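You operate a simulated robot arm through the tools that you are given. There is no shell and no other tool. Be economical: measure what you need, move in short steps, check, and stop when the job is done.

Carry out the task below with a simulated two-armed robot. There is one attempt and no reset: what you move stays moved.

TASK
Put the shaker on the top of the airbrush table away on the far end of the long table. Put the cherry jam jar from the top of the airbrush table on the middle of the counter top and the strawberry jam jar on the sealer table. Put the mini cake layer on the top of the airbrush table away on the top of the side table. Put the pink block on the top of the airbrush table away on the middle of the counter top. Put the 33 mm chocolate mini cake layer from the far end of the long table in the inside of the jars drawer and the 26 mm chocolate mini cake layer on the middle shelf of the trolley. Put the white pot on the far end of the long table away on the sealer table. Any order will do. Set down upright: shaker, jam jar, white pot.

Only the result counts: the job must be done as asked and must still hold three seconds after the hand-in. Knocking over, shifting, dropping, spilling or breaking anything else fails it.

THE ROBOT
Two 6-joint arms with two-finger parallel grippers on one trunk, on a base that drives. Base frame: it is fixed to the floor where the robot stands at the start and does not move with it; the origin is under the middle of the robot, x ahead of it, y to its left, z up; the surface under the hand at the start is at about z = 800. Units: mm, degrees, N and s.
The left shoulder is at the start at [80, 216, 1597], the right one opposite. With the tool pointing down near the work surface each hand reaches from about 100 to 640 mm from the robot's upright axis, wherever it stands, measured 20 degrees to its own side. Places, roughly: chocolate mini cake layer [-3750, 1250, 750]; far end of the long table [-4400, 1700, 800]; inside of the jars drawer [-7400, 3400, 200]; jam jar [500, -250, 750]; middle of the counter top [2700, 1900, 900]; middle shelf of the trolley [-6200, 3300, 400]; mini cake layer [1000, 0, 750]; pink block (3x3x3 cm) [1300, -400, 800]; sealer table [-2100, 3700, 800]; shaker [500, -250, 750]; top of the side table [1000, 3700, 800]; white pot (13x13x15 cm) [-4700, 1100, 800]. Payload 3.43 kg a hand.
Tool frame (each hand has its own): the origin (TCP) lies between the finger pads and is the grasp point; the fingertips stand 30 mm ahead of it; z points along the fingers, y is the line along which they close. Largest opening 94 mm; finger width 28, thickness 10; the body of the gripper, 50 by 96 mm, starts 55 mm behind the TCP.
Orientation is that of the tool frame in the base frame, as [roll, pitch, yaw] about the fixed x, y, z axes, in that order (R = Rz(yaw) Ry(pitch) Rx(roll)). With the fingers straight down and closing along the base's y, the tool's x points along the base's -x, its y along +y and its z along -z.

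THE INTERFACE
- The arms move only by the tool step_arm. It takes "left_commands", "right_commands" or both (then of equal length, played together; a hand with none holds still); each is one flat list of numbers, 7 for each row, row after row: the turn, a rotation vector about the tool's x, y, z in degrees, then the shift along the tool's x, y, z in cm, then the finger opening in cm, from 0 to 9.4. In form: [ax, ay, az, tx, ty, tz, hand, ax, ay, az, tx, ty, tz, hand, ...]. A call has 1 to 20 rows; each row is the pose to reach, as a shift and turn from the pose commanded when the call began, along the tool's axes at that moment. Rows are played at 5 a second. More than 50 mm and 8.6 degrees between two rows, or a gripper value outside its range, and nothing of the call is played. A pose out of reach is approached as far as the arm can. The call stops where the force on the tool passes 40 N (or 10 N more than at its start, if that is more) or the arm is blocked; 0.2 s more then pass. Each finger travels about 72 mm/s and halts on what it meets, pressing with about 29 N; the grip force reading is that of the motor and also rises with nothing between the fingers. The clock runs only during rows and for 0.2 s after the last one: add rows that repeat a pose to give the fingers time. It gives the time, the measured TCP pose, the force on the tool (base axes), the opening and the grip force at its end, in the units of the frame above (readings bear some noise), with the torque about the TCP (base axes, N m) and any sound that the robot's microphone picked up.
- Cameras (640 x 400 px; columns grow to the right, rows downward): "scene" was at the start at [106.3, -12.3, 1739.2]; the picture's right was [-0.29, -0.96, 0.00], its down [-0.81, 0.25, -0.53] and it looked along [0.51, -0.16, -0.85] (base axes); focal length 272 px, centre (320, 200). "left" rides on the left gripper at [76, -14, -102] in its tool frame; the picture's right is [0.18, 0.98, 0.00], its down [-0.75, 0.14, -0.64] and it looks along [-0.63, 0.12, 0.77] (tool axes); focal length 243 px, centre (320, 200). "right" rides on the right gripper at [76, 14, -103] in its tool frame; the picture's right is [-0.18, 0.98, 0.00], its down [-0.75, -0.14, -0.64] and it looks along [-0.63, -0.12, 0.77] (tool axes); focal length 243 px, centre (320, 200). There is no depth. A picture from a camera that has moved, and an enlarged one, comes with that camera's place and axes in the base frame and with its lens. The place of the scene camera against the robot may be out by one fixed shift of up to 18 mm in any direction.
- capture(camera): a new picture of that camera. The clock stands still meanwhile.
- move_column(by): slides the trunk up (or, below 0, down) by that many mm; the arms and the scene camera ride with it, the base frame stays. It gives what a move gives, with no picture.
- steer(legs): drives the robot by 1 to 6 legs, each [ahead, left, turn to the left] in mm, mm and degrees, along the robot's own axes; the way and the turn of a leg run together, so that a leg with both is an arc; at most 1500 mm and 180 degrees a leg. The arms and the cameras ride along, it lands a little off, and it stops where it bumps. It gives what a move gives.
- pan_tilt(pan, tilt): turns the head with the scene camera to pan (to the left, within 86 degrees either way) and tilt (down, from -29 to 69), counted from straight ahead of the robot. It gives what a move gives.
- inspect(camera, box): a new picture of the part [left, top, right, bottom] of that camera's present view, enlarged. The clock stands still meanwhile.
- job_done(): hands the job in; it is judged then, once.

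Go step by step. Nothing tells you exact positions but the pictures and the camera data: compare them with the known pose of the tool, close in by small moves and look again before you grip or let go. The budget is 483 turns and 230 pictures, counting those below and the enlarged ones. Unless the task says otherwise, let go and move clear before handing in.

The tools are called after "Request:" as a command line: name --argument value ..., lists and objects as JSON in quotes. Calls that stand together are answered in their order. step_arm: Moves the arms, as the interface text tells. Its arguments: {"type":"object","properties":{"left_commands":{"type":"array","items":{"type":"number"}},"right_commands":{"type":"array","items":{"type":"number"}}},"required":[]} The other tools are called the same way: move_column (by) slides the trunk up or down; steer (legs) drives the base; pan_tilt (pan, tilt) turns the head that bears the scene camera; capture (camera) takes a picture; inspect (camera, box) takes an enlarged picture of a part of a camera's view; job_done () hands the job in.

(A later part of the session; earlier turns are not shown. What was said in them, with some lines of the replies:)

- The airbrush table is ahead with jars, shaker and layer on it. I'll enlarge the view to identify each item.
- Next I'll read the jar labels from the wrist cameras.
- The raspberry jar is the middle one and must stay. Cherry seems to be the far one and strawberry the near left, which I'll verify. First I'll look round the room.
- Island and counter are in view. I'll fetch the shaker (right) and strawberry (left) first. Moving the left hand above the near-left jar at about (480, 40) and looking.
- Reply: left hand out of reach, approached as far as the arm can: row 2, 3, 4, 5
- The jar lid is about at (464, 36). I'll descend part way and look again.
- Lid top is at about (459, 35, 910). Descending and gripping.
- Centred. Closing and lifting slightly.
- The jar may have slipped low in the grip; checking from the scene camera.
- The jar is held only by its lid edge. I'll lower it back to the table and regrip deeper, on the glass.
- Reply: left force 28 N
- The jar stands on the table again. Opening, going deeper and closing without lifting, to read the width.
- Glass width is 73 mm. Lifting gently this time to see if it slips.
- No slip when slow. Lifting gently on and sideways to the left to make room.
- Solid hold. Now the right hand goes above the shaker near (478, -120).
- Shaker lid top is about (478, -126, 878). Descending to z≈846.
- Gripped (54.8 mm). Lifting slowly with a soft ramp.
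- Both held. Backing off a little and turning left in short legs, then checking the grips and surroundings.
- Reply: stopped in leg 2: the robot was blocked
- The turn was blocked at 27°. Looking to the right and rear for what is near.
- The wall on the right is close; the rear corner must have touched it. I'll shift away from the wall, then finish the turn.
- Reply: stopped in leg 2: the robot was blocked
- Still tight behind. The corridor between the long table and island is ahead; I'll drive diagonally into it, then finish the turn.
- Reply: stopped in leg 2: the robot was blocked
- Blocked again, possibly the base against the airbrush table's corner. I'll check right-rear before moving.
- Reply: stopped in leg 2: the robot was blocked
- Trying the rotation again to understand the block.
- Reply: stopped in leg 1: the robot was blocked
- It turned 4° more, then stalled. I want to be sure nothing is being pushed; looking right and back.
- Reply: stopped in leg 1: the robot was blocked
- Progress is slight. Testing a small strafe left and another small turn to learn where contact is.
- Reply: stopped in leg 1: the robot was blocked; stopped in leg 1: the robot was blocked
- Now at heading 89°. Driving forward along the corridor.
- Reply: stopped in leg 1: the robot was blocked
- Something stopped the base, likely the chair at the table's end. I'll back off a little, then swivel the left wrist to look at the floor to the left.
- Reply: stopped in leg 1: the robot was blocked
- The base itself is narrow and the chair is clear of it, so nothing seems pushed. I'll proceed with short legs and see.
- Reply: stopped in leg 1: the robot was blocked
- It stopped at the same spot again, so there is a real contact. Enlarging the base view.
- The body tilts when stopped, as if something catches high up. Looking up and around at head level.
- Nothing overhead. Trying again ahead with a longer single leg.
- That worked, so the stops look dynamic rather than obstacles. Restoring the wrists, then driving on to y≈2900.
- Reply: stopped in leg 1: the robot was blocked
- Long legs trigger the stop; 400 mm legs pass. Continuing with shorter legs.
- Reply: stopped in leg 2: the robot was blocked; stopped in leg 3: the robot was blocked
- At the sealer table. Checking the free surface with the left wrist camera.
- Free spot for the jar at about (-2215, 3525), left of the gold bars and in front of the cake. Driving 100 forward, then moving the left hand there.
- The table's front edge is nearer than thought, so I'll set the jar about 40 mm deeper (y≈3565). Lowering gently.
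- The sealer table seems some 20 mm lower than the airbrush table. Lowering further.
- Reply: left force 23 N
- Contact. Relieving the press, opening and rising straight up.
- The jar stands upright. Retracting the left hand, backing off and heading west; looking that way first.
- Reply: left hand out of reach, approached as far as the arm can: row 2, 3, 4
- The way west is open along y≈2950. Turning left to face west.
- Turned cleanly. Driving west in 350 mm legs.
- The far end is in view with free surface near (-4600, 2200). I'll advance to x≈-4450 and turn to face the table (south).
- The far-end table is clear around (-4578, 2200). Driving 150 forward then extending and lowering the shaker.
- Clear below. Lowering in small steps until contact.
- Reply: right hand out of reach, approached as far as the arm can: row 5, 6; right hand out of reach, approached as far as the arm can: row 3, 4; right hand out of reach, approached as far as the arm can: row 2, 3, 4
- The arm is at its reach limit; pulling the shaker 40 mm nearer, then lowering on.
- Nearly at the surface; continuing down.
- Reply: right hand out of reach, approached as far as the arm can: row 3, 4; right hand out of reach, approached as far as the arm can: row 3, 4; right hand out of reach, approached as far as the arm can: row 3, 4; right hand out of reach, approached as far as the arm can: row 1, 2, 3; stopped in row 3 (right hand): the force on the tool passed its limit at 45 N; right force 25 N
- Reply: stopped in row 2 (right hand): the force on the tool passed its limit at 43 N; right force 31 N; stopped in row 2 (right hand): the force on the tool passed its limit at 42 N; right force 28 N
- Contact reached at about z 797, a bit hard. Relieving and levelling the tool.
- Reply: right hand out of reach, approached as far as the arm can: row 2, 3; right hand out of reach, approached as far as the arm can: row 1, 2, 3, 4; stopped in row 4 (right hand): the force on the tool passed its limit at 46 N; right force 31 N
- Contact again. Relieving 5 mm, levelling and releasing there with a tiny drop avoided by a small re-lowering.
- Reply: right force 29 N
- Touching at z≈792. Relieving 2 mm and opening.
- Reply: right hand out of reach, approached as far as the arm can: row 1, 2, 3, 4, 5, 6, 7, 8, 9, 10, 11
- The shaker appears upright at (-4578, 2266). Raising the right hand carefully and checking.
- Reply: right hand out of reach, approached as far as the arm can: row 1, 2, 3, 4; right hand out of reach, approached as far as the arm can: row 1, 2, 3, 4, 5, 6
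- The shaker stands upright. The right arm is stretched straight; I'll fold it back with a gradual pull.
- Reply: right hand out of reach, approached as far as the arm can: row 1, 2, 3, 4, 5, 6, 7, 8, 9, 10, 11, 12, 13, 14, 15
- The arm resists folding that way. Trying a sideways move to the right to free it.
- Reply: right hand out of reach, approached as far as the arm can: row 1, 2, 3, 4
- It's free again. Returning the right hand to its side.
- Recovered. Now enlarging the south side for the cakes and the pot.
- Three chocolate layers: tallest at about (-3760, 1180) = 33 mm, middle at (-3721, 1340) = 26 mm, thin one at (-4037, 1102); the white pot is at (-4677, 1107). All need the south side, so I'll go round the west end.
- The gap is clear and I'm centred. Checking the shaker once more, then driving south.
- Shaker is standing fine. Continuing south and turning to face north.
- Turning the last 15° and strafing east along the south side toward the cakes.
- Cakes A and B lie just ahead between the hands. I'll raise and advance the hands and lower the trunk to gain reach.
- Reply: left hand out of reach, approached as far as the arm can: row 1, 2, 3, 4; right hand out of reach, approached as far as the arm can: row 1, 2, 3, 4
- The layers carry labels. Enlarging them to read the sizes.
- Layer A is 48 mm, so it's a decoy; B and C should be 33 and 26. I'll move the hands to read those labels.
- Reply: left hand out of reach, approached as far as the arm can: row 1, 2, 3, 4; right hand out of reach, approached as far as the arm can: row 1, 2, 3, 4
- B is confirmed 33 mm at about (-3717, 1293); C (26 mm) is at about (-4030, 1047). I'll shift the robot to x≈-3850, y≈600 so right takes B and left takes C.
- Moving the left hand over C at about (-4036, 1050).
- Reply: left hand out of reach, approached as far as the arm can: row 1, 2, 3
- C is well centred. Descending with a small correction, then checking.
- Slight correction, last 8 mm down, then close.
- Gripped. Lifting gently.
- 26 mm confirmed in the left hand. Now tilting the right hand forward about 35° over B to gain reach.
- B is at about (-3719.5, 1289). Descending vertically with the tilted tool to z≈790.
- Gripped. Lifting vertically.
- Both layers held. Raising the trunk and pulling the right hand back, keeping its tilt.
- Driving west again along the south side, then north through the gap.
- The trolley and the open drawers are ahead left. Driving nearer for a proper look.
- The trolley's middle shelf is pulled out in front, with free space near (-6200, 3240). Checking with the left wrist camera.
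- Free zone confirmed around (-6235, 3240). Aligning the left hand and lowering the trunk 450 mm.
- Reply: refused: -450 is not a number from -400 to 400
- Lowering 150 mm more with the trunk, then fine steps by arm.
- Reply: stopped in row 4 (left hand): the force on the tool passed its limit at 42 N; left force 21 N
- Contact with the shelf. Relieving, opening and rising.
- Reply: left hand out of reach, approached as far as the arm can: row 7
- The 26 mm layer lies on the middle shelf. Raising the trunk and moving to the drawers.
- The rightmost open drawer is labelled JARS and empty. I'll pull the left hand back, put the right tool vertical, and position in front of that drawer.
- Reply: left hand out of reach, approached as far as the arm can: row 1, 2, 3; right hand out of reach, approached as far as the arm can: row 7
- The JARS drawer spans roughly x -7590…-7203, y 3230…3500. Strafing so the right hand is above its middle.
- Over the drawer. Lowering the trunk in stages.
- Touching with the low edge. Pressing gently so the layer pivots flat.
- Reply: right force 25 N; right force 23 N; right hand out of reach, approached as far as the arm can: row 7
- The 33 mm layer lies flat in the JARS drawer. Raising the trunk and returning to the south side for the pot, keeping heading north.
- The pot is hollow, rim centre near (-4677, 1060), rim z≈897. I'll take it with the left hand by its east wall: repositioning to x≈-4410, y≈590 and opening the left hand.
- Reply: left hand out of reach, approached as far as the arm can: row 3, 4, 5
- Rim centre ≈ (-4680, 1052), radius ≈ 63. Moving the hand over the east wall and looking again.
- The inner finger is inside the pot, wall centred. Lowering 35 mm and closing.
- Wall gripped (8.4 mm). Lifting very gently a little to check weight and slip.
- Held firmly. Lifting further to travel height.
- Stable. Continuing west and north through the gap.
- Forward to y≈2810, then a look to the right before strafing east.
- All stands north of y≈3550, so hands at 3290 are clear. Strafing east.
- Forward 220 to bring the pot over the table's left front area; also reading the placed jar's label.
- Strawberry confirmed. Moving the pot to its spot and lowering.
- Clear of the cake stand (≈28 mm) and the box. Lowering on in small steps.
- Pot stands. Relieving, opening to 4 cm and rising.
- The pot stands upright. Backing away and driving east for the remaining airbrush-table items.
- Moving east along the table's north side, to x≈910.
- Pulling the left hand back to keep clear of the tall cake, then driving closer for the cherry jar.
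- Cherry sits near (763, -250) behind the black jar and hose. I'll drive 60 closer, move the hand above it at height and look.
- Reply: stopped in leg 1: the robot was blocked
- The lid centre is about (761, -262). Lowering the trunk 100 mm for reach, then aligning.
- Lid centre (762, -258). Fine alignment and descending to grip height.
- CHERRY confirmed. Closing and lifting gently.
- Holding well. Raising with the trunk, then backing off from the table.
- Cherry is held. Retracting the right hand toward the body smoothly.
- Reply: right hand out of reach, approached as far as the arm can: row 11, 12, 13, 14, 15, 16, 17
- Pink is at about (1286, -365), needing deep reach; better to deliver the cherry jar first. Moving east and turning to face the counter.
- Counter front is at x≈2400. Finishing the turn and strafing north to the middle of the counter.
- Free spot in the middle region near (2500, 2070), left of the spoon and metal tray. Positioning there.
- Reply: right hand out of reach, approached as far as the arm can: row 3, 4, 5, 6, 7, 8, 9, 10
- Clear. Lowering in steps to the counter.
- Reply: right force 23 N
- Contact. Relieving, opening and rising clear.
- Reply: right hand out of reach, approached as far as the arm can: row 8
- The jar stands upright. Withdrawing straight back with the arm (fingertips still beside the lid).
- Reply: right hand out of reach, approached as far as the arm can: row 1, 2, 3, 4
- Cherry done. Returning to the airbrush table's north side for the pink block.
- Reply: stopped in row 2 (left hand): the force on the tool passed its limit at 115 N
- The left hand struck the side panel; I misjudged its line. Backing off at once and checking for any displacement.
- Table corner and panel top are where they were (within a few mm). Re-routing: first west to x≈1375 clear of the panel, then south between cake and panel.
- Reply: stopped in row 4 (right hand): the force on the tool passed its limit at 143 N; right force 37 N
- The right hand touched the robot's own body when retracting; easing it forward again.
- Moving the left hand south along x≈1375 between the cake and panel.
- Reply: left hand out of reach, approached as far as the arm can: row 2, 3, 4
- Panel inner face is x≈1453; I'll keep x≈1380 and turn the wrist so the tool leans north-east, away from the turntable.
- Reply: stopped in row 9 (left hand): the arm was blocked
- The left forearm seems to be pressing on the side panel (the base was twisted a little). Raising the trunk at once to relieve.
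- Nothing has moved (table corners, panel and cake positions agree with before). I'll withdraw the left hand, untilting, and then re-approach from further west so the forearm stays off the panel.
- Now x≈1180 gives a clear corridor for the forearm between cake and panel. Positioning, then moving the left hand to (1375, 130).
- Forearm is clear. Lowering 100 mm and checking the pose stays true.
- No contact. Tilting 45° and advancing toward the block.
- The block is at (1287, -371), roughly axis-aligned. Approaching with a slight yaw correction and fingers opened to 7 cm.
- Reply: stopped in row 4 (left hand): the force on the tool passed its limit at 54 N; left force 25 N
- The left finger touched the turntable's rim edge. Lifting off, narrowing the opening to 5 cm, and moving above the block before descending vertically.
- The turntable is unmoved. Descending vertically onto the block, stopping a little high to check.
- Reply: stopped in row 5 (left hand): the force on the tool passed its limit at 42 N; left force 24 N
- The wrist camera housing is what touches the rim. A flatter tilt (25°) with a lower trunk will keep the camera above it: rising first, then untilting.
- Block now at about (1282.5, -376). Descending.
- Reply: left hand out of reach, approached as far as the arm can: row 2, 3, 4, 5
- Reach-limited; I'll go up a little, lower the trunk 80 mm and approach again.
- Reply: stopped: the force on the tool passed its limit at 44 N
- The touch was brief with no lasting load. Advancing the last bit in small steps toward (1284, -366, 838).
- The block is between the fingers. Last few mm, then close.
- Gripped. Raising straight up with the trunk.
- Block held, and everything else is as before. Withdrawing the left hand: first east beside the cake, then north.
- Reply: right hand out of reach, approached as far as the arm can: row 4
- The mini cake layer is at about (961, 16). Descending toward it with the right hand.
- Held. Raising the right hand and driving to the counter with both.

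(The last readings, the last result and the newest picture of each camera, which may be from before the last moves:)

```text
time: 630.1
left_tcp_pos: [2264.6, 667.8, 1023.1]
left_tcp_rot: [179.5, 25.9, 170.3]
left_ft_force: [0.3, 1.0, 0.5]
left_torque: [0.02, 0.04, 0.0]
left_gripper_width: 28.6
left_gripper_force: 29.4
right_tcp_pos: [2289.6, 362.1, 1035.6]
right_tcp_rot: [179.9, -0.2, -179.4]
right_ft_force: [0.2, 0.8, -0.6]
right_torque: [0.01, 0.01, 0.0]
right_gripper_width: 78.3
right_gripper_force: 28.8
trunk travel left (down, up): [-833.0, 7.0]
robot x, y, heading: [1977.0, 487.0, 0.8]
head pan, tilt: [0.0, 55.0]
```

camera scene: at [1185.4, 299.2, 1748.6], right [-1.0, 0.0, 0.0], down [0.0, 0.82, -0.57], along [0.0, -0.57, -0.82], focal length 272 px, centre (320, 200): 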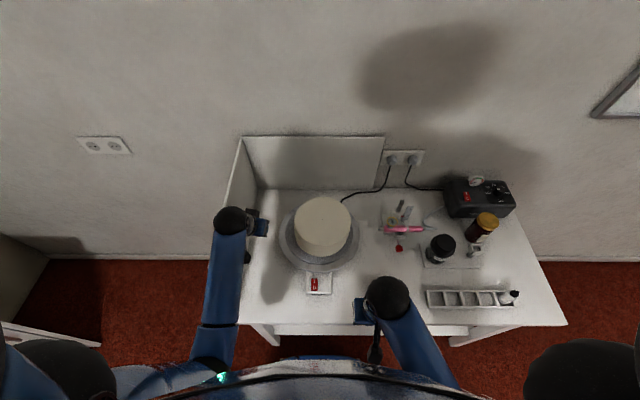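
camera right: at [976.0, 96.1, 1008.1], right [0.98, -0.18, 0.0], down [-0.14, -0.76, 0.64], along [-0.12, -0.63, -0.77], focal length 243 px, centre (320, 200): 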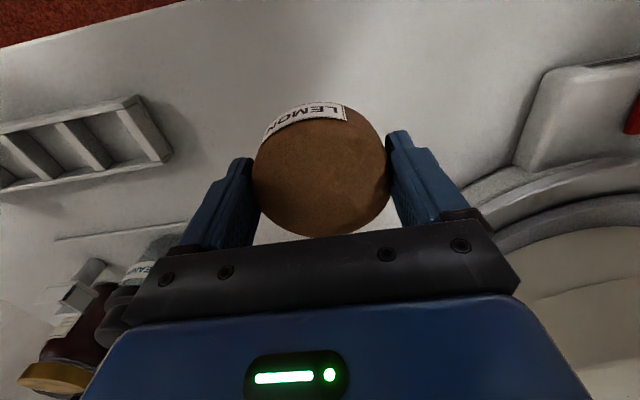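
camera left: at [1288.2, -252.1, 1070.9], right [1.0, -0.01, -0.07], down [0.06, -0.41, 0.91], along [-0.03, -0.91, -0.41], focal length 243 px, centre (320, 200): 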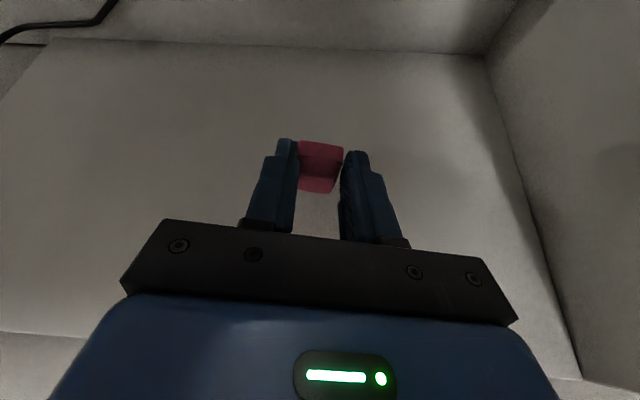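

Request:
steer --legs '[[0, 350, 0], [0, 350, 0], [0, 350, 0], [0, 350, 0], [0, 120, -0.8], [80, 0, 0]]'

Request:
capture --camera "left"

Request:
pan_tilt --pan 5 --tilt 45

Request:
capture --camera "scene"

```text
time: 639.5
left_tcp_pos: [2327.2, 2189.6, 1025.6]
left_tcp_rot: [179.2, 26.5, 168.9]
left_ft_force: [-0.5, -0.2, -0.2]
left_torque: [0.04, -0.03, 0.01]
left_gripper_width: 28.8
left_gripper_force: 29.0
right_tcp_pos: [2345.1, 1884.2, 1038.0]
right_tcp_rot: [179.8, 0.3, 179.0]
right_ft_force: [-1.0, -0.1, -0.3]
right_torque: [-0.01, -0.06, -0.01]
right_gripper_width: 78.4
right_gripper_force: 28.8
trunk travel left (down, up): [-833.0, 7.0]
robot x, y, heading: [2044.1, 2017.4, -0.5]
head pan, tilt: [0.0, 55.0]
```

```text
44 pictures are left
camera left: at [2213.2, 2196.7, 1082.6], right [0.02, 1.0, -0.07], down [0.41, 0.05, 0.91], along [0.91, -0.05, -0.4], focal length 243 px, centre (320, 200)
```

left: 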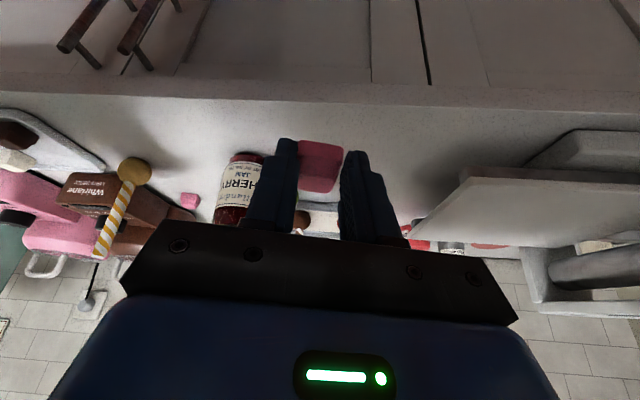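

```text
time: 640.3
left_tcp_pos: [2330.9, 2191.2, 1024.2]
left_tcp_rot: [179.4, 26.0, 169.0]
left_ft_force: [0.9, -1.1, -0.2]
left_torque: [0.04, -0.03, 0.0]
left_gripper_width: 28.7
left_gripper_force: 29.2
right_tcp_pos: [2351.1, 1884.6, 1037.2]
right_tcp_rot: [179.9, 0.0, 179.1]
right_ft_force: [-0.9, 0.5, -0.5]
right_torque: [-0.03, -0.08, 0.01]
right_gripper_width: 78.1
right_gripper_force: 29.1
trunk travel left (down, up): [-833.0, 7.0]
robot x, y, heading: [2042.0, 2019.7, -0.6]
head pan, tilt: [5.0, 45.0]
```

```text
43 pictures are left
camera scene: at [2159.5, 2027.4, 1762.2], right [0.08, -1.0, 0.0], down [-0.7, -0.05, -0.71], along [0.71, 0.05, -0.7], focal length 272 px, centre (320, 200)
```

scene: 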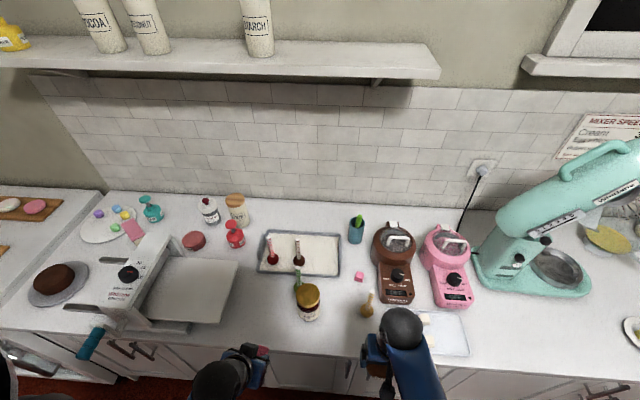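

Jar stands; free spot for the block at about (2485, 2190). Moving the left hand out and down.

Request:
step_arm --left_commands '[0, 0, 0, -3.2, 0.7, 1.6, 1, 0, 0, 0, -6.4, 1.4, 3.1, 1, 0, 0, 0, -9.6, 2.1, 4.7, 1, 0, 0, 0, -12.8, 2.76, 6.2, 1, 0, 0, 0, -11.6, 2.76, 8.6, 1, 0, 0, 0, -10.4, 2.76, 11, 1, 0, 0, 0, -9.7, 2.76, 12.5, 1]'

Request:
capture --camera "left"

```text
time: 641.9
left_tcp_pos: [2482.4, 2192.5, 950.9]
left_tcp_rot: [179.5, 25.9, 169.0]
left_ft_force: [0.2, 0.6, -0.6]
left_torque: [0.03, 0.02, 0.01]
left_gripper_width: 28.8
left_gripper_force: 29.1
right_tcp_pos: [2353.6, 1886.9, 1035.4]
right_tcp_rot: [180.0, -0.3, 179.1]
right_ft_force: [-0.3, 0.1, 0.1]
right_torque: [-0.01, 0.01, 0.02]
right_gripper_width: 78.1
right_gripper_force: 29.1
trunk travel left (down, up): [-833.0, 7.0]
robot x, y, heading: [2047.0, 2018.4, -0.7]
head pan, tilt: [5.0, 45.0]
```

```text
42 pictures are left
camera left: at [2368.1, 2200.3, 1008.9], right [0.02, 1.0, -0.07], down [0.42, 0.06, 0.91], along [0.91, -0.05, -0.41], focal length 243 px, centre (320, 200)
```

left: 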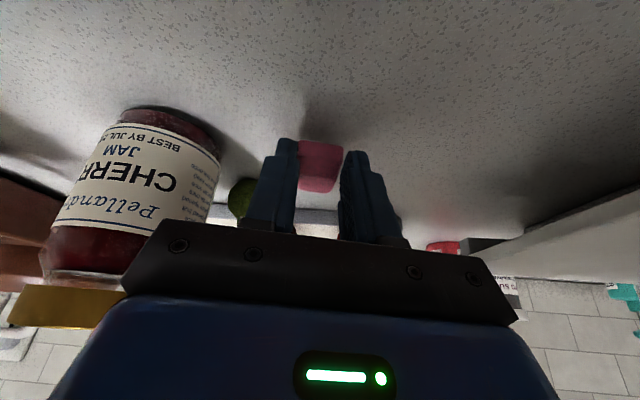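

Request:
step_arm --left_commands '[0, 0, 0, 0.2, 0, 0.4, 1, 0, 0, 0, 0.35, 0, 0.72, 1, 0, 0, 0, 0.35, 0, 0.72, 1]'

Request:
step_arm --left_commands '[0, 0, 0, 0.09, 0, 0.18, 1, 0, 0, 0, 0.18, 0, 0.36, 1, 0, 0, 0, 0.18, 0, 0.36, 1]'

```text
time: 642.7
left_tcp_pos: [2480.9, 2194.1, 943.5]
left_tcp_rot: [179.5, 25.9, 168.9]
left_ft_force: [-0.2, 0.4, -0.2]
left_torque: [-0.01, 0.0, 0.02]
left_gripper_width: 28.6
left_gripper_force: 28.7
right_tcp_pos: [2354.0, 1885.7, 1034.9]
right_tcp_rot: [179.9, -0.2, 179.1]
right_ft_force: [-0.1, -0.5, -0.5]
right_torque: [0.0, -0.01, 0.03]
right_gripper_width: 77.7
right_gripper_force: 29.3
trunk travel left (down, up): [-833.0, 7.0]
robot x, y, heading: [2041.2, 2014.3, -0.2]
head pan, tilt: [5.0, 45.0]
```

```text
time: 643.5
left_tcp_pos: [2480.2, 2193.7, 941.0]
left_tcp_rot: [179.3, 25.9, 169.0]
left_ft_force: [0.3, 0.6, 0.2]
left_torque: [0.04, 0.01, 0.01]
left_gripper_width: 29.2
left_gripper_force: 28.7
right_tcp_pos: [2354.0, 1885.9, 1035.1]
right_tcp_rot: [179.9, -0.1, 179.1]
right_ft_force: [0.1, 0.3, -0.7]
right_torque: [0.01, 0.0, -0.05]
right_gripper_width: 78.1
right_gripper_force: 29.2
trunk travel left (down, up): [-833.0, 7.0]
robot x, y, heading: [2040.7, 2015.3, -0.5]
head pan, tilt: [5.0, 45.0]
```

Request:
step_arm --left_commands '[0, 0, 0, 0.09, 0, 0.18, 1, 0, 0, 0, 0.18, 0, 0.36, 1, 0, 0, 0, 0.18, 0, 0.36, 1]'

```text
time: 644.3
left_tcp_pos: [2482.4, 2193.5, 938.7]
left_tcp_rot: [179.3, 26.1, 168.9]
left_ft_force: [-1.5, 3.4, 16.9]
left_torque: [-0.16, -0.23, 0.06]
left_gripper_width: 28.6
left_gripper_force: 29.6
right_tcp_pos: [2352.7, 1885.5, 1035.8]
right_tcp_rot: [179.8, -0.2, 179.1]
right_ft_force: [-0.5, -0.3, -0.7]
right_torque: [0.02, 0.0, 0.01]
right_gripper_width: 78.0
right_gripper_force: 29.6
trunk travel left (down, up): [-833.0, 7.0]
robot x, y, heading: [2045.5, 2012.9, -0.8]
head pan, tilt: [5.0, 45.0]
```

Contact. Relieving, opening to 4.8 cm and retreating along the tool axis.

Request:
step_arm --left_commands '[0, 0, 0, -0.07, 0, -0.13, 1, 0, 0, 0, -0.07, 0, -0.13, 3.4, 0, 0, 0, -0.07, 0, -0.13, 4.8, 0, 0, 0, -0.07, 0, -0.13, 4.8, 0, 0, 0, -0.07, 0, -1.5, 4.8, 0, 0, 0, -0.07, 0, -4, 4.8, 0, 0, 0, 1, 0, -8, 4.8, 0, 0, 0, 4, 0, -11, 4.8]'

Request:
capture --camera "left"

```text
time: 646.1
left_tcp_pos: [2395.2, 2208.0, 1021.9]
left_tcp_rot: [179.4, 26.0, 169.0]
left_ft_force: [-0.4, 0.2, 1.1]
left_torque: [-0.03, -0.03, 0.01]
left_gripper_width: 48.0
left_gripper_force: 0.1
right_tcp_pos: [2352.5, 1885.5, 1036.3]
right_tcp_rot: [179.9, -0.2, 179.1]
right_ft_force: [0.0, -0.4, 0.3]
right_torque: [0.01, -0.02, 0.03]
right_gripper_width: 78.0
right_gripper_force: 29.2
trunk travel left (down, up): [-833.0, 7.0]
robot x, y, heading: [2043.1, 2014.2, -0.5]
head pan, tilt: [5.0, 45.0]
```

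```text
41 pictures are left
camera left: at [2282.4, 2214.9, 1079.7], right [0.02, 1.0, -0.07], down [0.41, 0.06, 0.91], along [0.91, -0.05, -0.41], focal length 243 px, centre (320, 200)
```

left: 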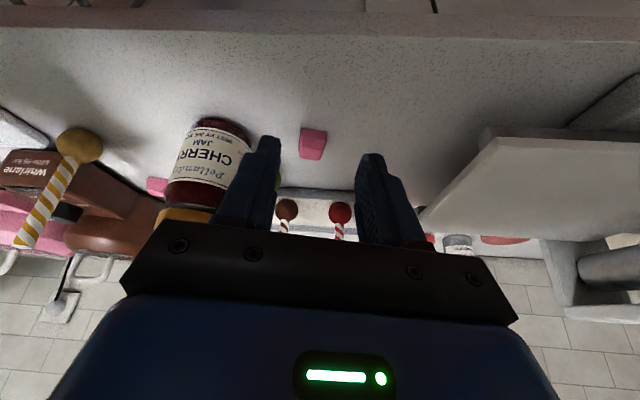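

The pink block is placed. Now to the side table: backing off, turning north.

Request:
steer --legs '[[-150, 0, 0], [0, 0, 15], [0, 0, 15], [0, 0, 15], [0, 0, 15], [0, 0, 15]]'

Request:
steer --legs '[[0, 0, 15.5], [330, 0, 0], [330, 0, 0], [140, 0, 0]]'

Request:
pan_tilt --pan 40 --tilt 40

Request:
capture --camera "scene"

```text
time: 651.8
left_tcp_pos: [1811.1, 2409.7, 1022.4]
left_tcp_rot: [179.4, 25.9, -116.9]
left_ft_force: [-0.3, 0.0, 0.4]
left_torque: [0.06, -0.01, 0.0]
left_gripper_width: 47.9
left_gripper_force: 0.1
right_tcp_pos: [2109.0, 2279.7, 1036.0]
right_tcp_rot: [179.9, -0.2, -106.8]
right_ft_force: [-0.1, 0.5, 0.0]
right_torque: [0.0, 0.0, -0.02]
right_gripper_width: 78.3
right_gripper_force: 28.8
trunk travel left (down, up): [-833.0, 7.0]
robot x, y, heading: [1896.8, 2018.9, 73.6]
head pan, tilt: [5.0, 45.0]
```

```text
time: 657.6
left_tcp_pos: [1732.9, 3164.7, 1021.6]
left_tcp_rot: [179.3, 26.0, -102.2]
left_ft_force: [0.0, -0.2, 0.0]
left_torque: [0.05, -0.04, 0.02]
left_gripper_width: 47.8
left_gripper_force: 0.0
right_tcp_pos: [2054.4, 3114.7, 1036.0]
right_tcp_rot: [179.9, -0.1, -92.1]
right_ft_force: [-0.1, 0.1, -1.6]
right_torque: [0.0, -0.03, -0.02]
right_gripper_width: 77.9
right_gripper_force: 29.0
trunk travel left (down, up): [-833.0, 7.0]
robot x, y, heading: [1919.5, 2808.0, 88.2]
head pan, tilt: [5.0, 45.0]
```

```text
time: 658.6
left_tcp_pos: [1734.0, 3169.1, 1021.6]
left_tcp_rot: [179.4, 25.8, -102.2]
left_ft_force: [0.1, 0.2, 0.5]
left_torque: [0.01, 0.02, 0.02]
left_gripper_width: 47.9
left_gripper_force: 0.0
right_tcp_pos: [2055.1, 3118.9, 1034.3]
right_tcp_rot: [179.8, -0.3, -92.1]
right_ft_force: [0.6, 0.0, -0.4]
right_torque: [0.0, 0.02, 0.0]
right_gripper_width: 78.1
right_gripper_force: 28.9
trunk travel left (down, up): [-833.0, 7.0]
robot x, y, heading: [1918.5, 2810.8, 87.9]
head pan, tilt: [40.0, 40.0]
```

```text
40 pictures are left
camera scene: at [1877.9, 2916.7, 1769.0], right [0.79, 0.62, 0.0], down [0.4, -0.51, -0.77], along [-0.47, 0.6, -0.64], focal length 272 px, centre (320, 200)
```

scene: 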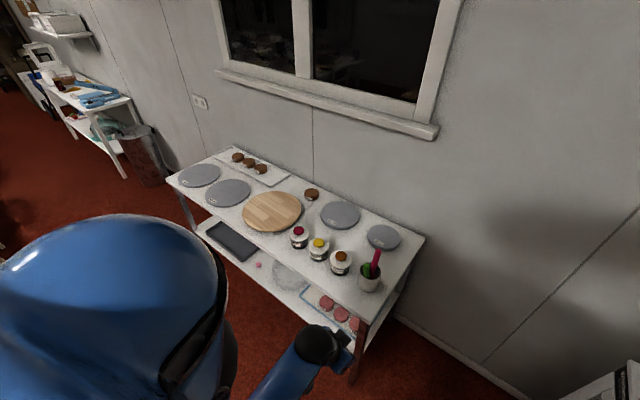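

Side table is crowded; a free spot seems to be at about (1228, 3660), right of the round board. Positioning there.

Request:
steer --legs '[[0, 280, 2], [0, 280, 0], [0, 260, 0], [270, 0, 0]]'

Request:
capture --camera "right"

Request:
pan_tilt --pan -10 --tilt 55

Request:
capture --camera "scene"

```text
time: 665.1
left_tcp_pos: [910.2, 3439.7, 1021.4]
left_tcp_rot: [179.4, 26.1, -100.9]
left_ft_force: [0.2, 0.4, 1.0]
left_torque: [0.0, -0.03, 0.02]
left_gripper_width: 48.0
left_gripper_force: 0.0
right_tcp_pos: [1231.6, 3398.0, 1035.8]
right_tcp_rot: [179.8, -0.1, -90.8]
right_ft_force: [-0.6, -0.2, -0.5]
right_torque: [0.02, 0.0, -0.01]
right_gripper_width: 78.0
right_gripper_force: 29.2
trunk travel left (down, up): [-833.0, 7.0]
robot x, y, heading: [1105.1, 3091.5, 89.4]
head pan, tilt: [40.0, 40.0]
```

```text
39 pictures are left
camera right: at [1217.9, 3321.7, 1138.8], right [-0.98, 0.2, 0.0], down [0.15, 0.75, 0.64], along [0.13, 0.63, -0.77], focal length 243 px, centre (320, 200)
```

right: 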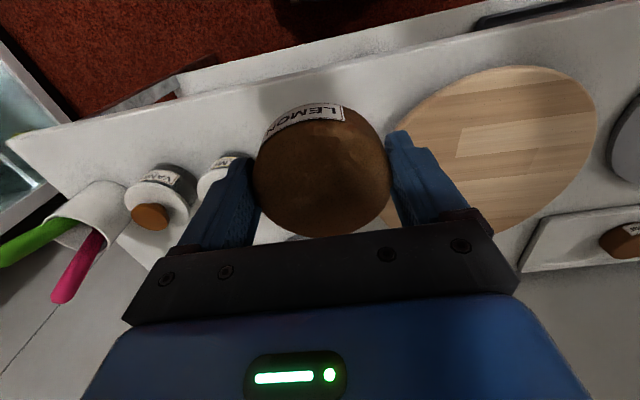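

```text
time: 666.3
left_tcp_pos: [911.0, 3441.8, 1021.1]
left_tcp_rot: [179.3, 25.9, -101.0]
left_ft_force: [0.4, -0.5, -0.1]
left_torque: [0.0, -0.02, -0.01]
left_gripper_width: 48.0
left_gripper_force: 0.0
right_tcp_pos: [1232.7, 3399.9, 1035.5]
right_tcp_rot: [180.0, -0.2, -90.8]
right_ft_force: [-0.1, -0.5, -0.8]
right_torque: [0.05, -0.01, 0.03]
right_gripper_width: 77.9
right_gripper_force: 28.8
trunk travel left (down, up): [-833.0, 7.0]
robot x, y, heading: [1101.9, 3091.6, 89.6]
head pan, tilt: [-10.0, 55.0]
```

```text
38 pictures are left
camera scene: at [1127.5, 3198.6, 1748.5], right [0.98, -0.18, 0.0], down [-0.15, -0.81, -0.57], along [0.1, 0.56, -0.82], focal length 272 px, centre (320, 200)
```

scene: 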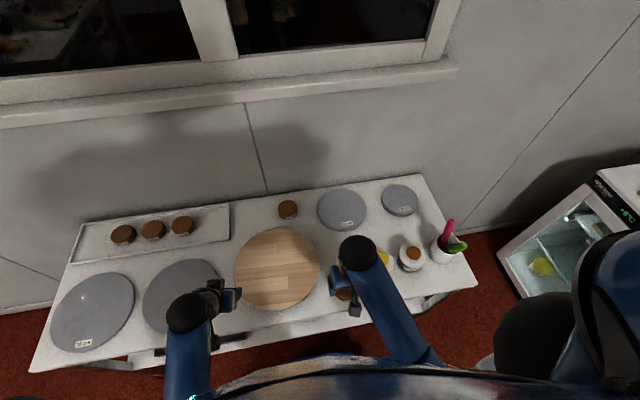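

I'll extend over the spot at height and re-measure with the wrist camera.

Request:
step_arm --right_commands '[0, 0, 0, -3, -0.3, 0, 5, 0, 0, 0, -6, -0.6, 0, 5, 0, 0, 0, -9, -1, 0, 5, 0, 0, 0, -12, -1.4, 0, 5, 0, 0, 0, -15, -1.7, 0, 5, 0, 0, 0, -17.5, -2, 0, 5]'

Request:
capture --camera "right"

Request:
capture --camera "left"

```text
time: 667.7
left_tcp_pos: [909.9, 3442.1, 1020.9]
left_tcp_rot: [179.5, 25.7, -100.9]
left_ft_force: [-1.3, -0.4, 0.5]
left_torque: [0.02, -0.01, 0.0]
left_gripper_width: 48.1
left_gripper_force: 0.1
right_tcp_pos: [1252.2, 3576.4, 1034.0]
right_tcp_rot: [179.9, -0.3, -90.8]
right_ft_force: [-0.4, -0.4, -1.4]
right_torque: [0.01, 0.01, -0.02]
right_gripper_width: 78.2
right_gripper_force: 29.2
right hand out of reach, approached as far as the arm can: row 2
trunk travel left (down, up): [-833.0, 7.0]
robot x, y, heading: [1099.4, 3089.6, 89.4]
head pan, tilt: [-10.0, 55.0]
```

```text
37 pictures are left
camera right: at [1239.0, 3500.0, 1137.5], right [-0.98, 0.2, 0.0], down [0.15, 0.75, 0.64], along [0.13, 0.63, -0.77], focal length 243 px, centre (320, 200)
```

right: 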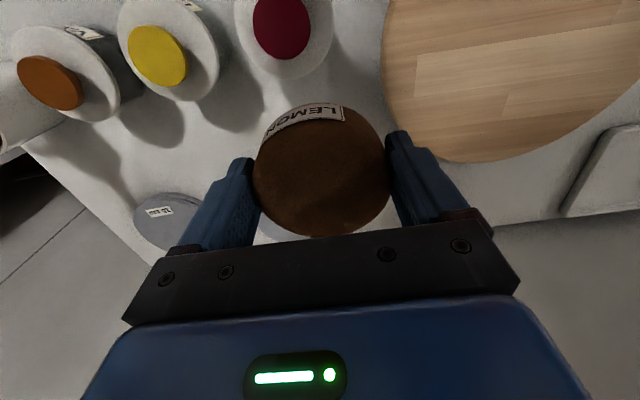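

```text
36 pictures are left
camera left: at [904.9, 3330.5, 1078.8], right [-1.0, 0.02, -0.07], down [-0.06, 0.42, 0.91], along [0.05, 0.91, -0.41], focal length 243 px, centre (320, 200)
```

left: 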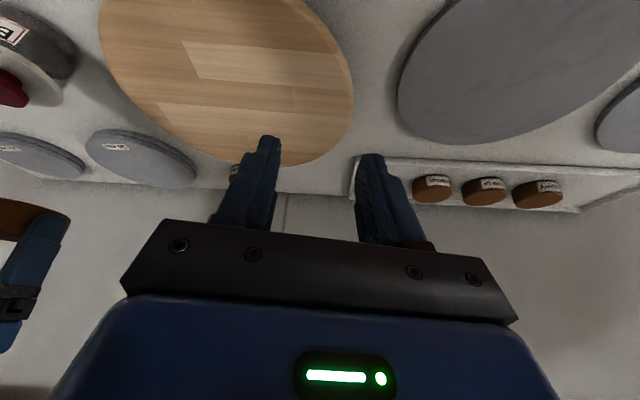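

Measured: board edge x≈1180, jar r≈45 at (1275, 3510), disc near edge y≈3680+. Target (1256, 3630) fits. Moving and lowering.

Request:
step_arm --right_commands '[0, 0, 0, -2, -0.15, 0, 5, 0, 0, 0, -4, -0.25, 0, 5, 0, 0, 0, -5.4, -0.35, 2, 5, 0, 0, 0, -5.4, -0.35, 5, 5, 0, 0, 0, -5.4, -0.35, 8, 5, 0, 0, 0, -5.4, -0.35, 11, 5, 0, 0, 0, -5.4, -0.35, 13, 5]'

Request:
capture --camera "right"

```text
time: 669.3
left_tcp_pos: [911.7, 3442.6, 1021.2]
left_tcp_rot: [179.4, 25.9, -100.9]
left_ft_force: [-0.1, -0.4, -0.4]
left_torque: [0.0, 0.01, 0.01]
left_gripper_width: 48.0
left_gripper_force: 0.1
right_tcp_pos: [1257.3, 3628.9, 904.4]
right_tcp_rot: [179.9, -0.3, -90.8]
right_ft_force: [0.2, 0.6, -0.7]
right_torque: [0.01, 0.0, -0.03]
right_gripper_width: 77.8
right_gripper_force: 29.0
trunk travel left (down, up): [-833.0, 7.0]
robot x, y, heading: [1104.1, 3092.3, 89.3]
head pan, tilt: [-10.0, 55.0]
```

```text
35 pictures are left
camera right: at [1243.5, 3553.6, 1007.7], right [-0.98, 0.2, 0.0], down [0.15, 0.75, 0.64], along [0.13, 0.63, -0.77], focal length 243 px, centre (320, 200)
```

right: 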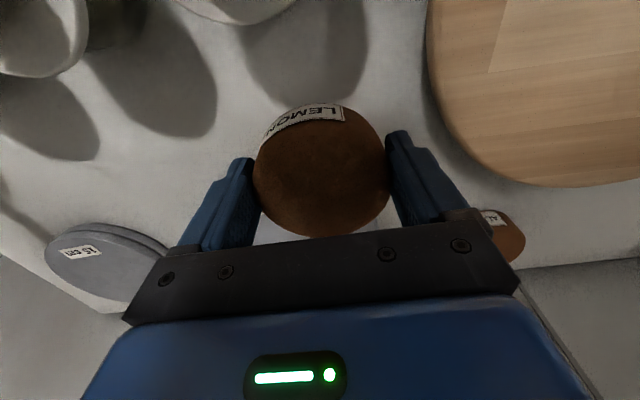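

Request:
step_arm --right_commands '[0, 0, 0, 0, 0, 2, 5, 0, 0, 0, 0, 0, 4, 5, 0, 0, 0, 0, 0, 5.2, 5, 0, 0, 0, 0, 0, 5.8, 5, 0, 0, 0, 0, 0, 5.8, 5]'

Request:
capture --camera "right"

```text
time: 670.5
left_tcp_pos: [910.3, 3443.4, 1020.9]
left_tcp_rot: [179.4, 25.8, -100.9]
left_ft_force: [0.0, -0.4, 0.8]
left_torque: [-0.03, -0.01, 0.01]
left_gripper_width: 47.8
left_gripper_force: 0.1
right_tcp_pos: [1258.9, 3628.5, 849.2]
right_tcp_rot: [179.8, -0.4, -90.8]
right_ft_force: [-0.1, 0.1, -0.3]
right_torque: [-0.03, 0.0, 0.0]
right_gripper_width: 78.0
right_gripper_force: 28.5
trunk travel left (down, up): [-833.0, 7.0]
robot x, y, heading: [1101.5, 3088.9, 89.5]
head pan, tilt: [-10.0, 55.0]
```

```text
34 pictures are left
camera right: at [1245.0, 3553.4, 951.8], right [-0.98, 0.2, 0.0], down [0.15, 0.75, 0.64], along [0.13, 0.63, -0.77], focal length 243 px, centre (320, 200)
```

right: 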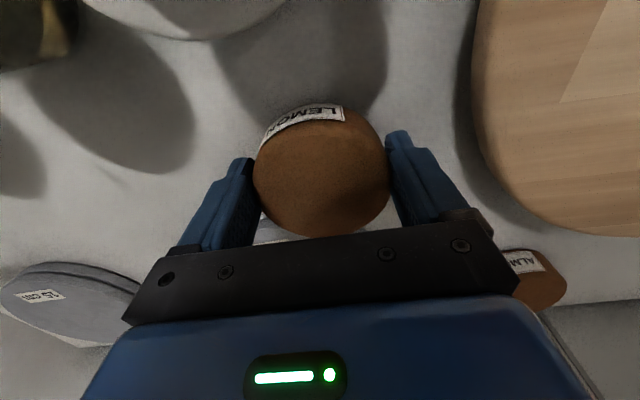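

Request:
step_arm --right_commands '[0, 0, 0, 0, 0, 0.3, 5, 0, 0, 0, 0, 0, 0.6, 5, 0, 0, 0, 0, 0, 0.9, 5, 0, 0, 0, 0, 0, 0.9, 5]'

Request:
step_arm --right_commands '[0, 0, 0, 0, 0, 0.2, 5, 0, 0, 0, 0, 0, 0.4, 5, 0, 0, 0, 0, 0, 0.4, 5]'

```text
time: 671.5
left_tcp_pos: [910.1, 3443.8, 1020.4]
left_tcp_rot: [179.4, 25.8, -100.9]
left_ft_force: [-0.5, -0.2, 0.0]
left_torque: [0.0, 0.0, 0.04]
left_gripper_width: 47.8
left_gripper_force: 0.1
right_tcp_pos: [1259.1, 3628.6, 836.5]
right_tcp_rot: [180.0, -0.3, -90.8]
right_ft_force: [-0.3, -0.2, -0.7]
right_torque: [0.01, 0.01, 0.01]
right_gripper_width: 78.1
right_gripper_force: 29.2
trunk travel left (down, up): [-833.0, 7.0]
robot x, y, heading: [1108.4, 3093.6, 89.5]
head pan, tilt: [-10.0, 55.0]
```

```text
time: 672.3
left_tcp_pos: [908.9, 3441.1, 1023.0]
left_tcp_rot: [179.5, 26.1, -100.8]
left_ft_force: [-1.2, -0.4, 0.3]
left_torque: [0.0, 0.0, 0.02]
left_gripper_width: 48.0
left_gripper_force: 0.0
right_tcp_pos: [1259.0, 3627.8, 837.0]
right_tcp_rot: [179.9, 0.0, -90.8]
right_ft_force: [1.6, 1.3, 25.6]
right_torque: [-0.15, -0.13, 0.01]
right_gripper_width: 78.1
right_gripper_force: 29.5
trunk travel left (down, up): [-833.0, 7.0]
robot x, y, heading: [1108.2, 3088.0, 89.6]
head pan, tilt: [-10.0, 55.0]
```

Contact at the table. Relieving, opening moderately and rising.

Request:
step_arm --right_commands '[0, 0, 0, 0, 0, -0.3, 5, 0, 0, 0, 0, 0, -0.3, 8, 0, 0, 0, 0, 0, -0.3, 8.7, 0, 0, 0, 0, 0, -0.3, 8.7, 0, 0, 0, 0, 0, -0.3, 8.7, 0, 0, 0, 0, 0, -2, 8.7, 0, 0, 0, 0, 0, -5, 8.7, 0, 0, 0, 0, 0, -9, 8.7, 0, 0, 0, 0, 0, -13, 8.7, 0, 0, 0, 0, 0, -17, 8.7]'

Request:
capture --camera "right"

```text
time: 674.5
left_tcp_pos: [911.0, 3442.4, 1019.5]
left_tcp_rot: [179.3, 26.0, -100.9]
left_ft_force: [-0.2, -0.6, 0.2]
left_torque: [0.03, -0.01, 0.04]
left_gripper_width: 48.0
left_gripper_force: 0.1
right_tcp_pos: [1258.1, 3626.1, 1003.2]
right_tcp_rot: [179.9, -0.3, -90.7]
right_ft_force: [0.6, 0.3, -0.2]
right_torque: [0.01, -0.02, 0.02]
right_gripper_width: 87.0
right_gripper_force: 0.1
trunk travel left (down, up): [-833.0, 7.0]
robot x, y, heading: [1100.9, 3087.2, 89.3]
head pan, tilt: [-10.0, 55.0]
```

```text
33 pictures are left
camera right: at [1244.0, 3550.7, 1106.0], right [-0.98, 0.2, 0.0], down [0.15, 0.75, 0.64], along [0.13, 0.63, -0.77], focal length 243 px, centre (320, 200)
```

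right: 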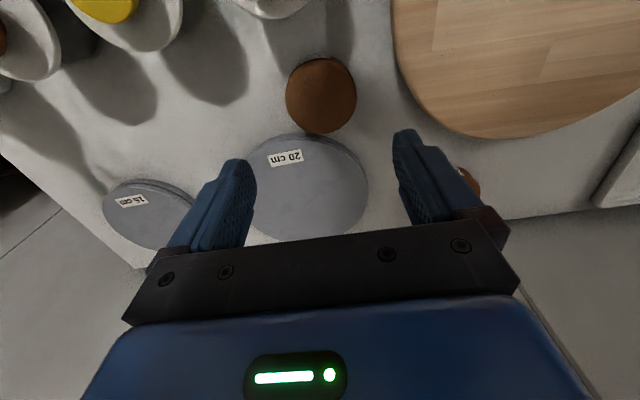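

Request:
inspect --camera "right" --box '[240, 40, 400, 180]'

```text
2.86 times, centred on (320, 110) of right
camera zoom: at [1244.0, 3550.7, 1106.0], right [-0.98, 0.2, 0.0], down [0.15, 0.75, 0.64], along [0.13, 0.63, -0.77], focal length 693 px, centre (320, 457)
```

zoom: 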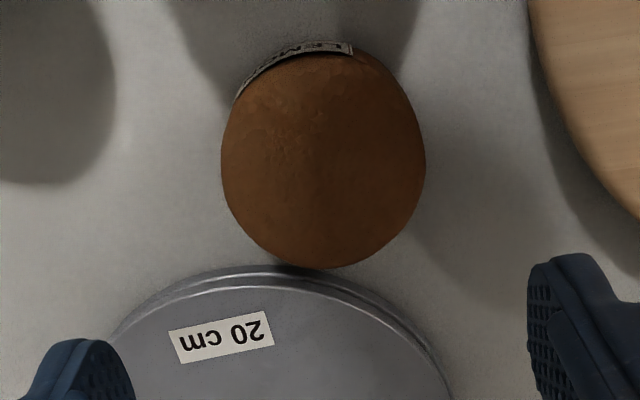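

The layer lies flat on the side table, clear of the disc. Withdrawing both hands before handing in.

Request:
step_arm --right_commands '[0, 0, 0, 3, 0, -1, 8.7, 0, 0, 0, 6, 0, -2, 8.7, 0, 0, 0, 9, 0, -3, 8.7, 0, 0, 0, 13, 0, -3, 8.7]'

Request:
steer --legs '[[-250, 0, 0]]'

Request:
pan_tilt --pan -5 --tilt 45

Request:
capture --camera "scene"

```text
time: 675.5
left_tcp_pos: [910.9, 3442.2, 1021.5]
left_tcp_rot: [179.5, 25.8, -100.9]
left_ft_force: [0.6, 0.0, 0.0]
left_torque: [0.02, 0.01, -0.02]
left_gripper_width: 47.9
left_gripper_force: 0.1
right_tcp_pos: [1258.1, 3495.2, 1033.8]
right_tcp_rot: [179.9, -0.2, -90.8]
right_ft_force: [0.1, 0.5, -0.6]
right_torque: [0.05, 0.03, -0.03]
right_gripper_width: 86.9
right_gripper_force: 0.1
trunk travel left (down, up): [-833.0, 7.0]
robot x, y, heading: [1099.4, 3091.1, 89.5]
head pan, tilt: [-10.0, 55.0]
```

```text
time: 677.3
left_tcp_pos: [907.5, 3195.2, 1020.4]
left_tcp_rot: [179.5, 25.7, -100.6]
left_ft_force: [-1.3, 0.7, -0.5]
left_torque: [-0.04, 0.0, -0.04]
left_gripper_width: 47.6
left_gripper_force: 0.1
right_tcp_pos: [1254.7, 3250.3, 1030.9]
right_tcp_rot: [179.9, -0.5, -90.5]
right_ft_force: [0.3, 0.4, -0.4]
right_torque: [-0.08, -0.01, -0.01]
right_gripper_width: 87.0
right_gripper_force: 0.1
trunk travel left (down, up): [-833.0, 7.0]
robot x, y, heading: [1103.9, 2838.6, 89.7]
head pan, tilt: [-10.0, 55.0]
```

```text
time: 678.0
left_tcp_pos: [906.5, 3193.2, 1019.5]
left_tcp_rot: [179.5, 25.9, -100.6]
left_ft_force: [-1.3, -1.0, -0.2]
left_torque: [-0.02, -0.01, 0.01]
left_gripper_width: 47.9
left_gripper_force: 0.1
right_tcp_pos: [1254.0, 3247.9, 1032.5]
right_tcp_rot: [179.9, -0.4, -90.5]
right_ft_force: [-0.4, 0.0, 0.3]
right_torque: [-0.01, -0.01, -0.02]
right_gripper_width: 86.9
right_gripper_force: 0.0
trunk travel left (down, up): [-833.0, 7.0]
robot x, y, heading: [1101.9, 2839.5, 89.7]
head pan, tilt: [-5.0, 45.0]
```

```text
31 pictures are left
camera scene: at [1119.6, 2959.6, 1761.7], right [1.0, -0.09, 0.0], down [-0.07, -0.71, -0.71], along [0.07, 0.7, -0.71], focal length 272 px, centre (320, 200)
```

scene: 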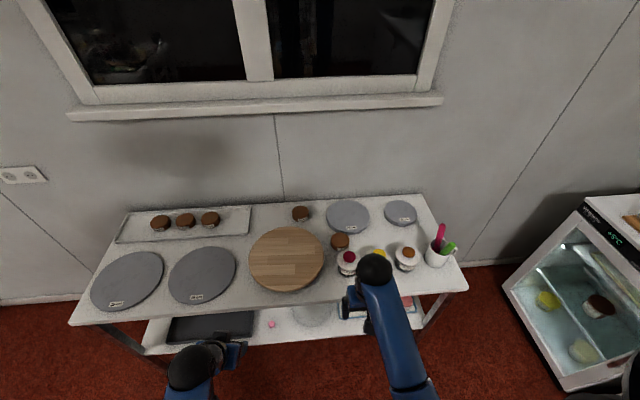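

All items are placed and both hands are clear; handing in.

Request:
job_done

```text
The job is handed in.
```

I put all eight items where you asked and handed the job in. No result came back, so I don't know whether it passed.

| Item | Where it is now | Last seen |
|---|---|---|
| Shaker | Far end of the long table | Upright |
| Cherry jam jar | Middle of the counter top | Upright |
| Pink block | Middle of the counter top | Set down beside the cherry jar |
| Strawberry jam jar | Sealer table | Upright |
| White pot | Sealer table | Upright, about 28 mm from the cake stand already there |
| Mini cake layer | Top of the side table | Flat, about 13 mm from a 20 cm disc |
| 33 mm chocolate layer | Drawer labelled JARS | Flat |
| 26 mm chocolate layer | Trolley's middle shelf | Flat |

I read each size and flavour off its label. Two similar items were not on your list, so I left them in place: the raspberry jam jar and a 48 mm chocolate layer.

**Contacts:** fetching the pink block, I touched parts of the airbrush table. The left hand hit its side panel (a 115 N spike). The left forearm later seemed to press on that panel, and the base turned about 3 degrees. A finger and the wrist camera also touched the turntable's rim. Going by pictures taken afterwards, the table, panel, turntable and tall cake were where they had been, to within the accuracy of my measurements.

**Slip:** on the first lift, the strawberry jar slid down in the gripper. I lowered it back onto the table and gripped it lower.
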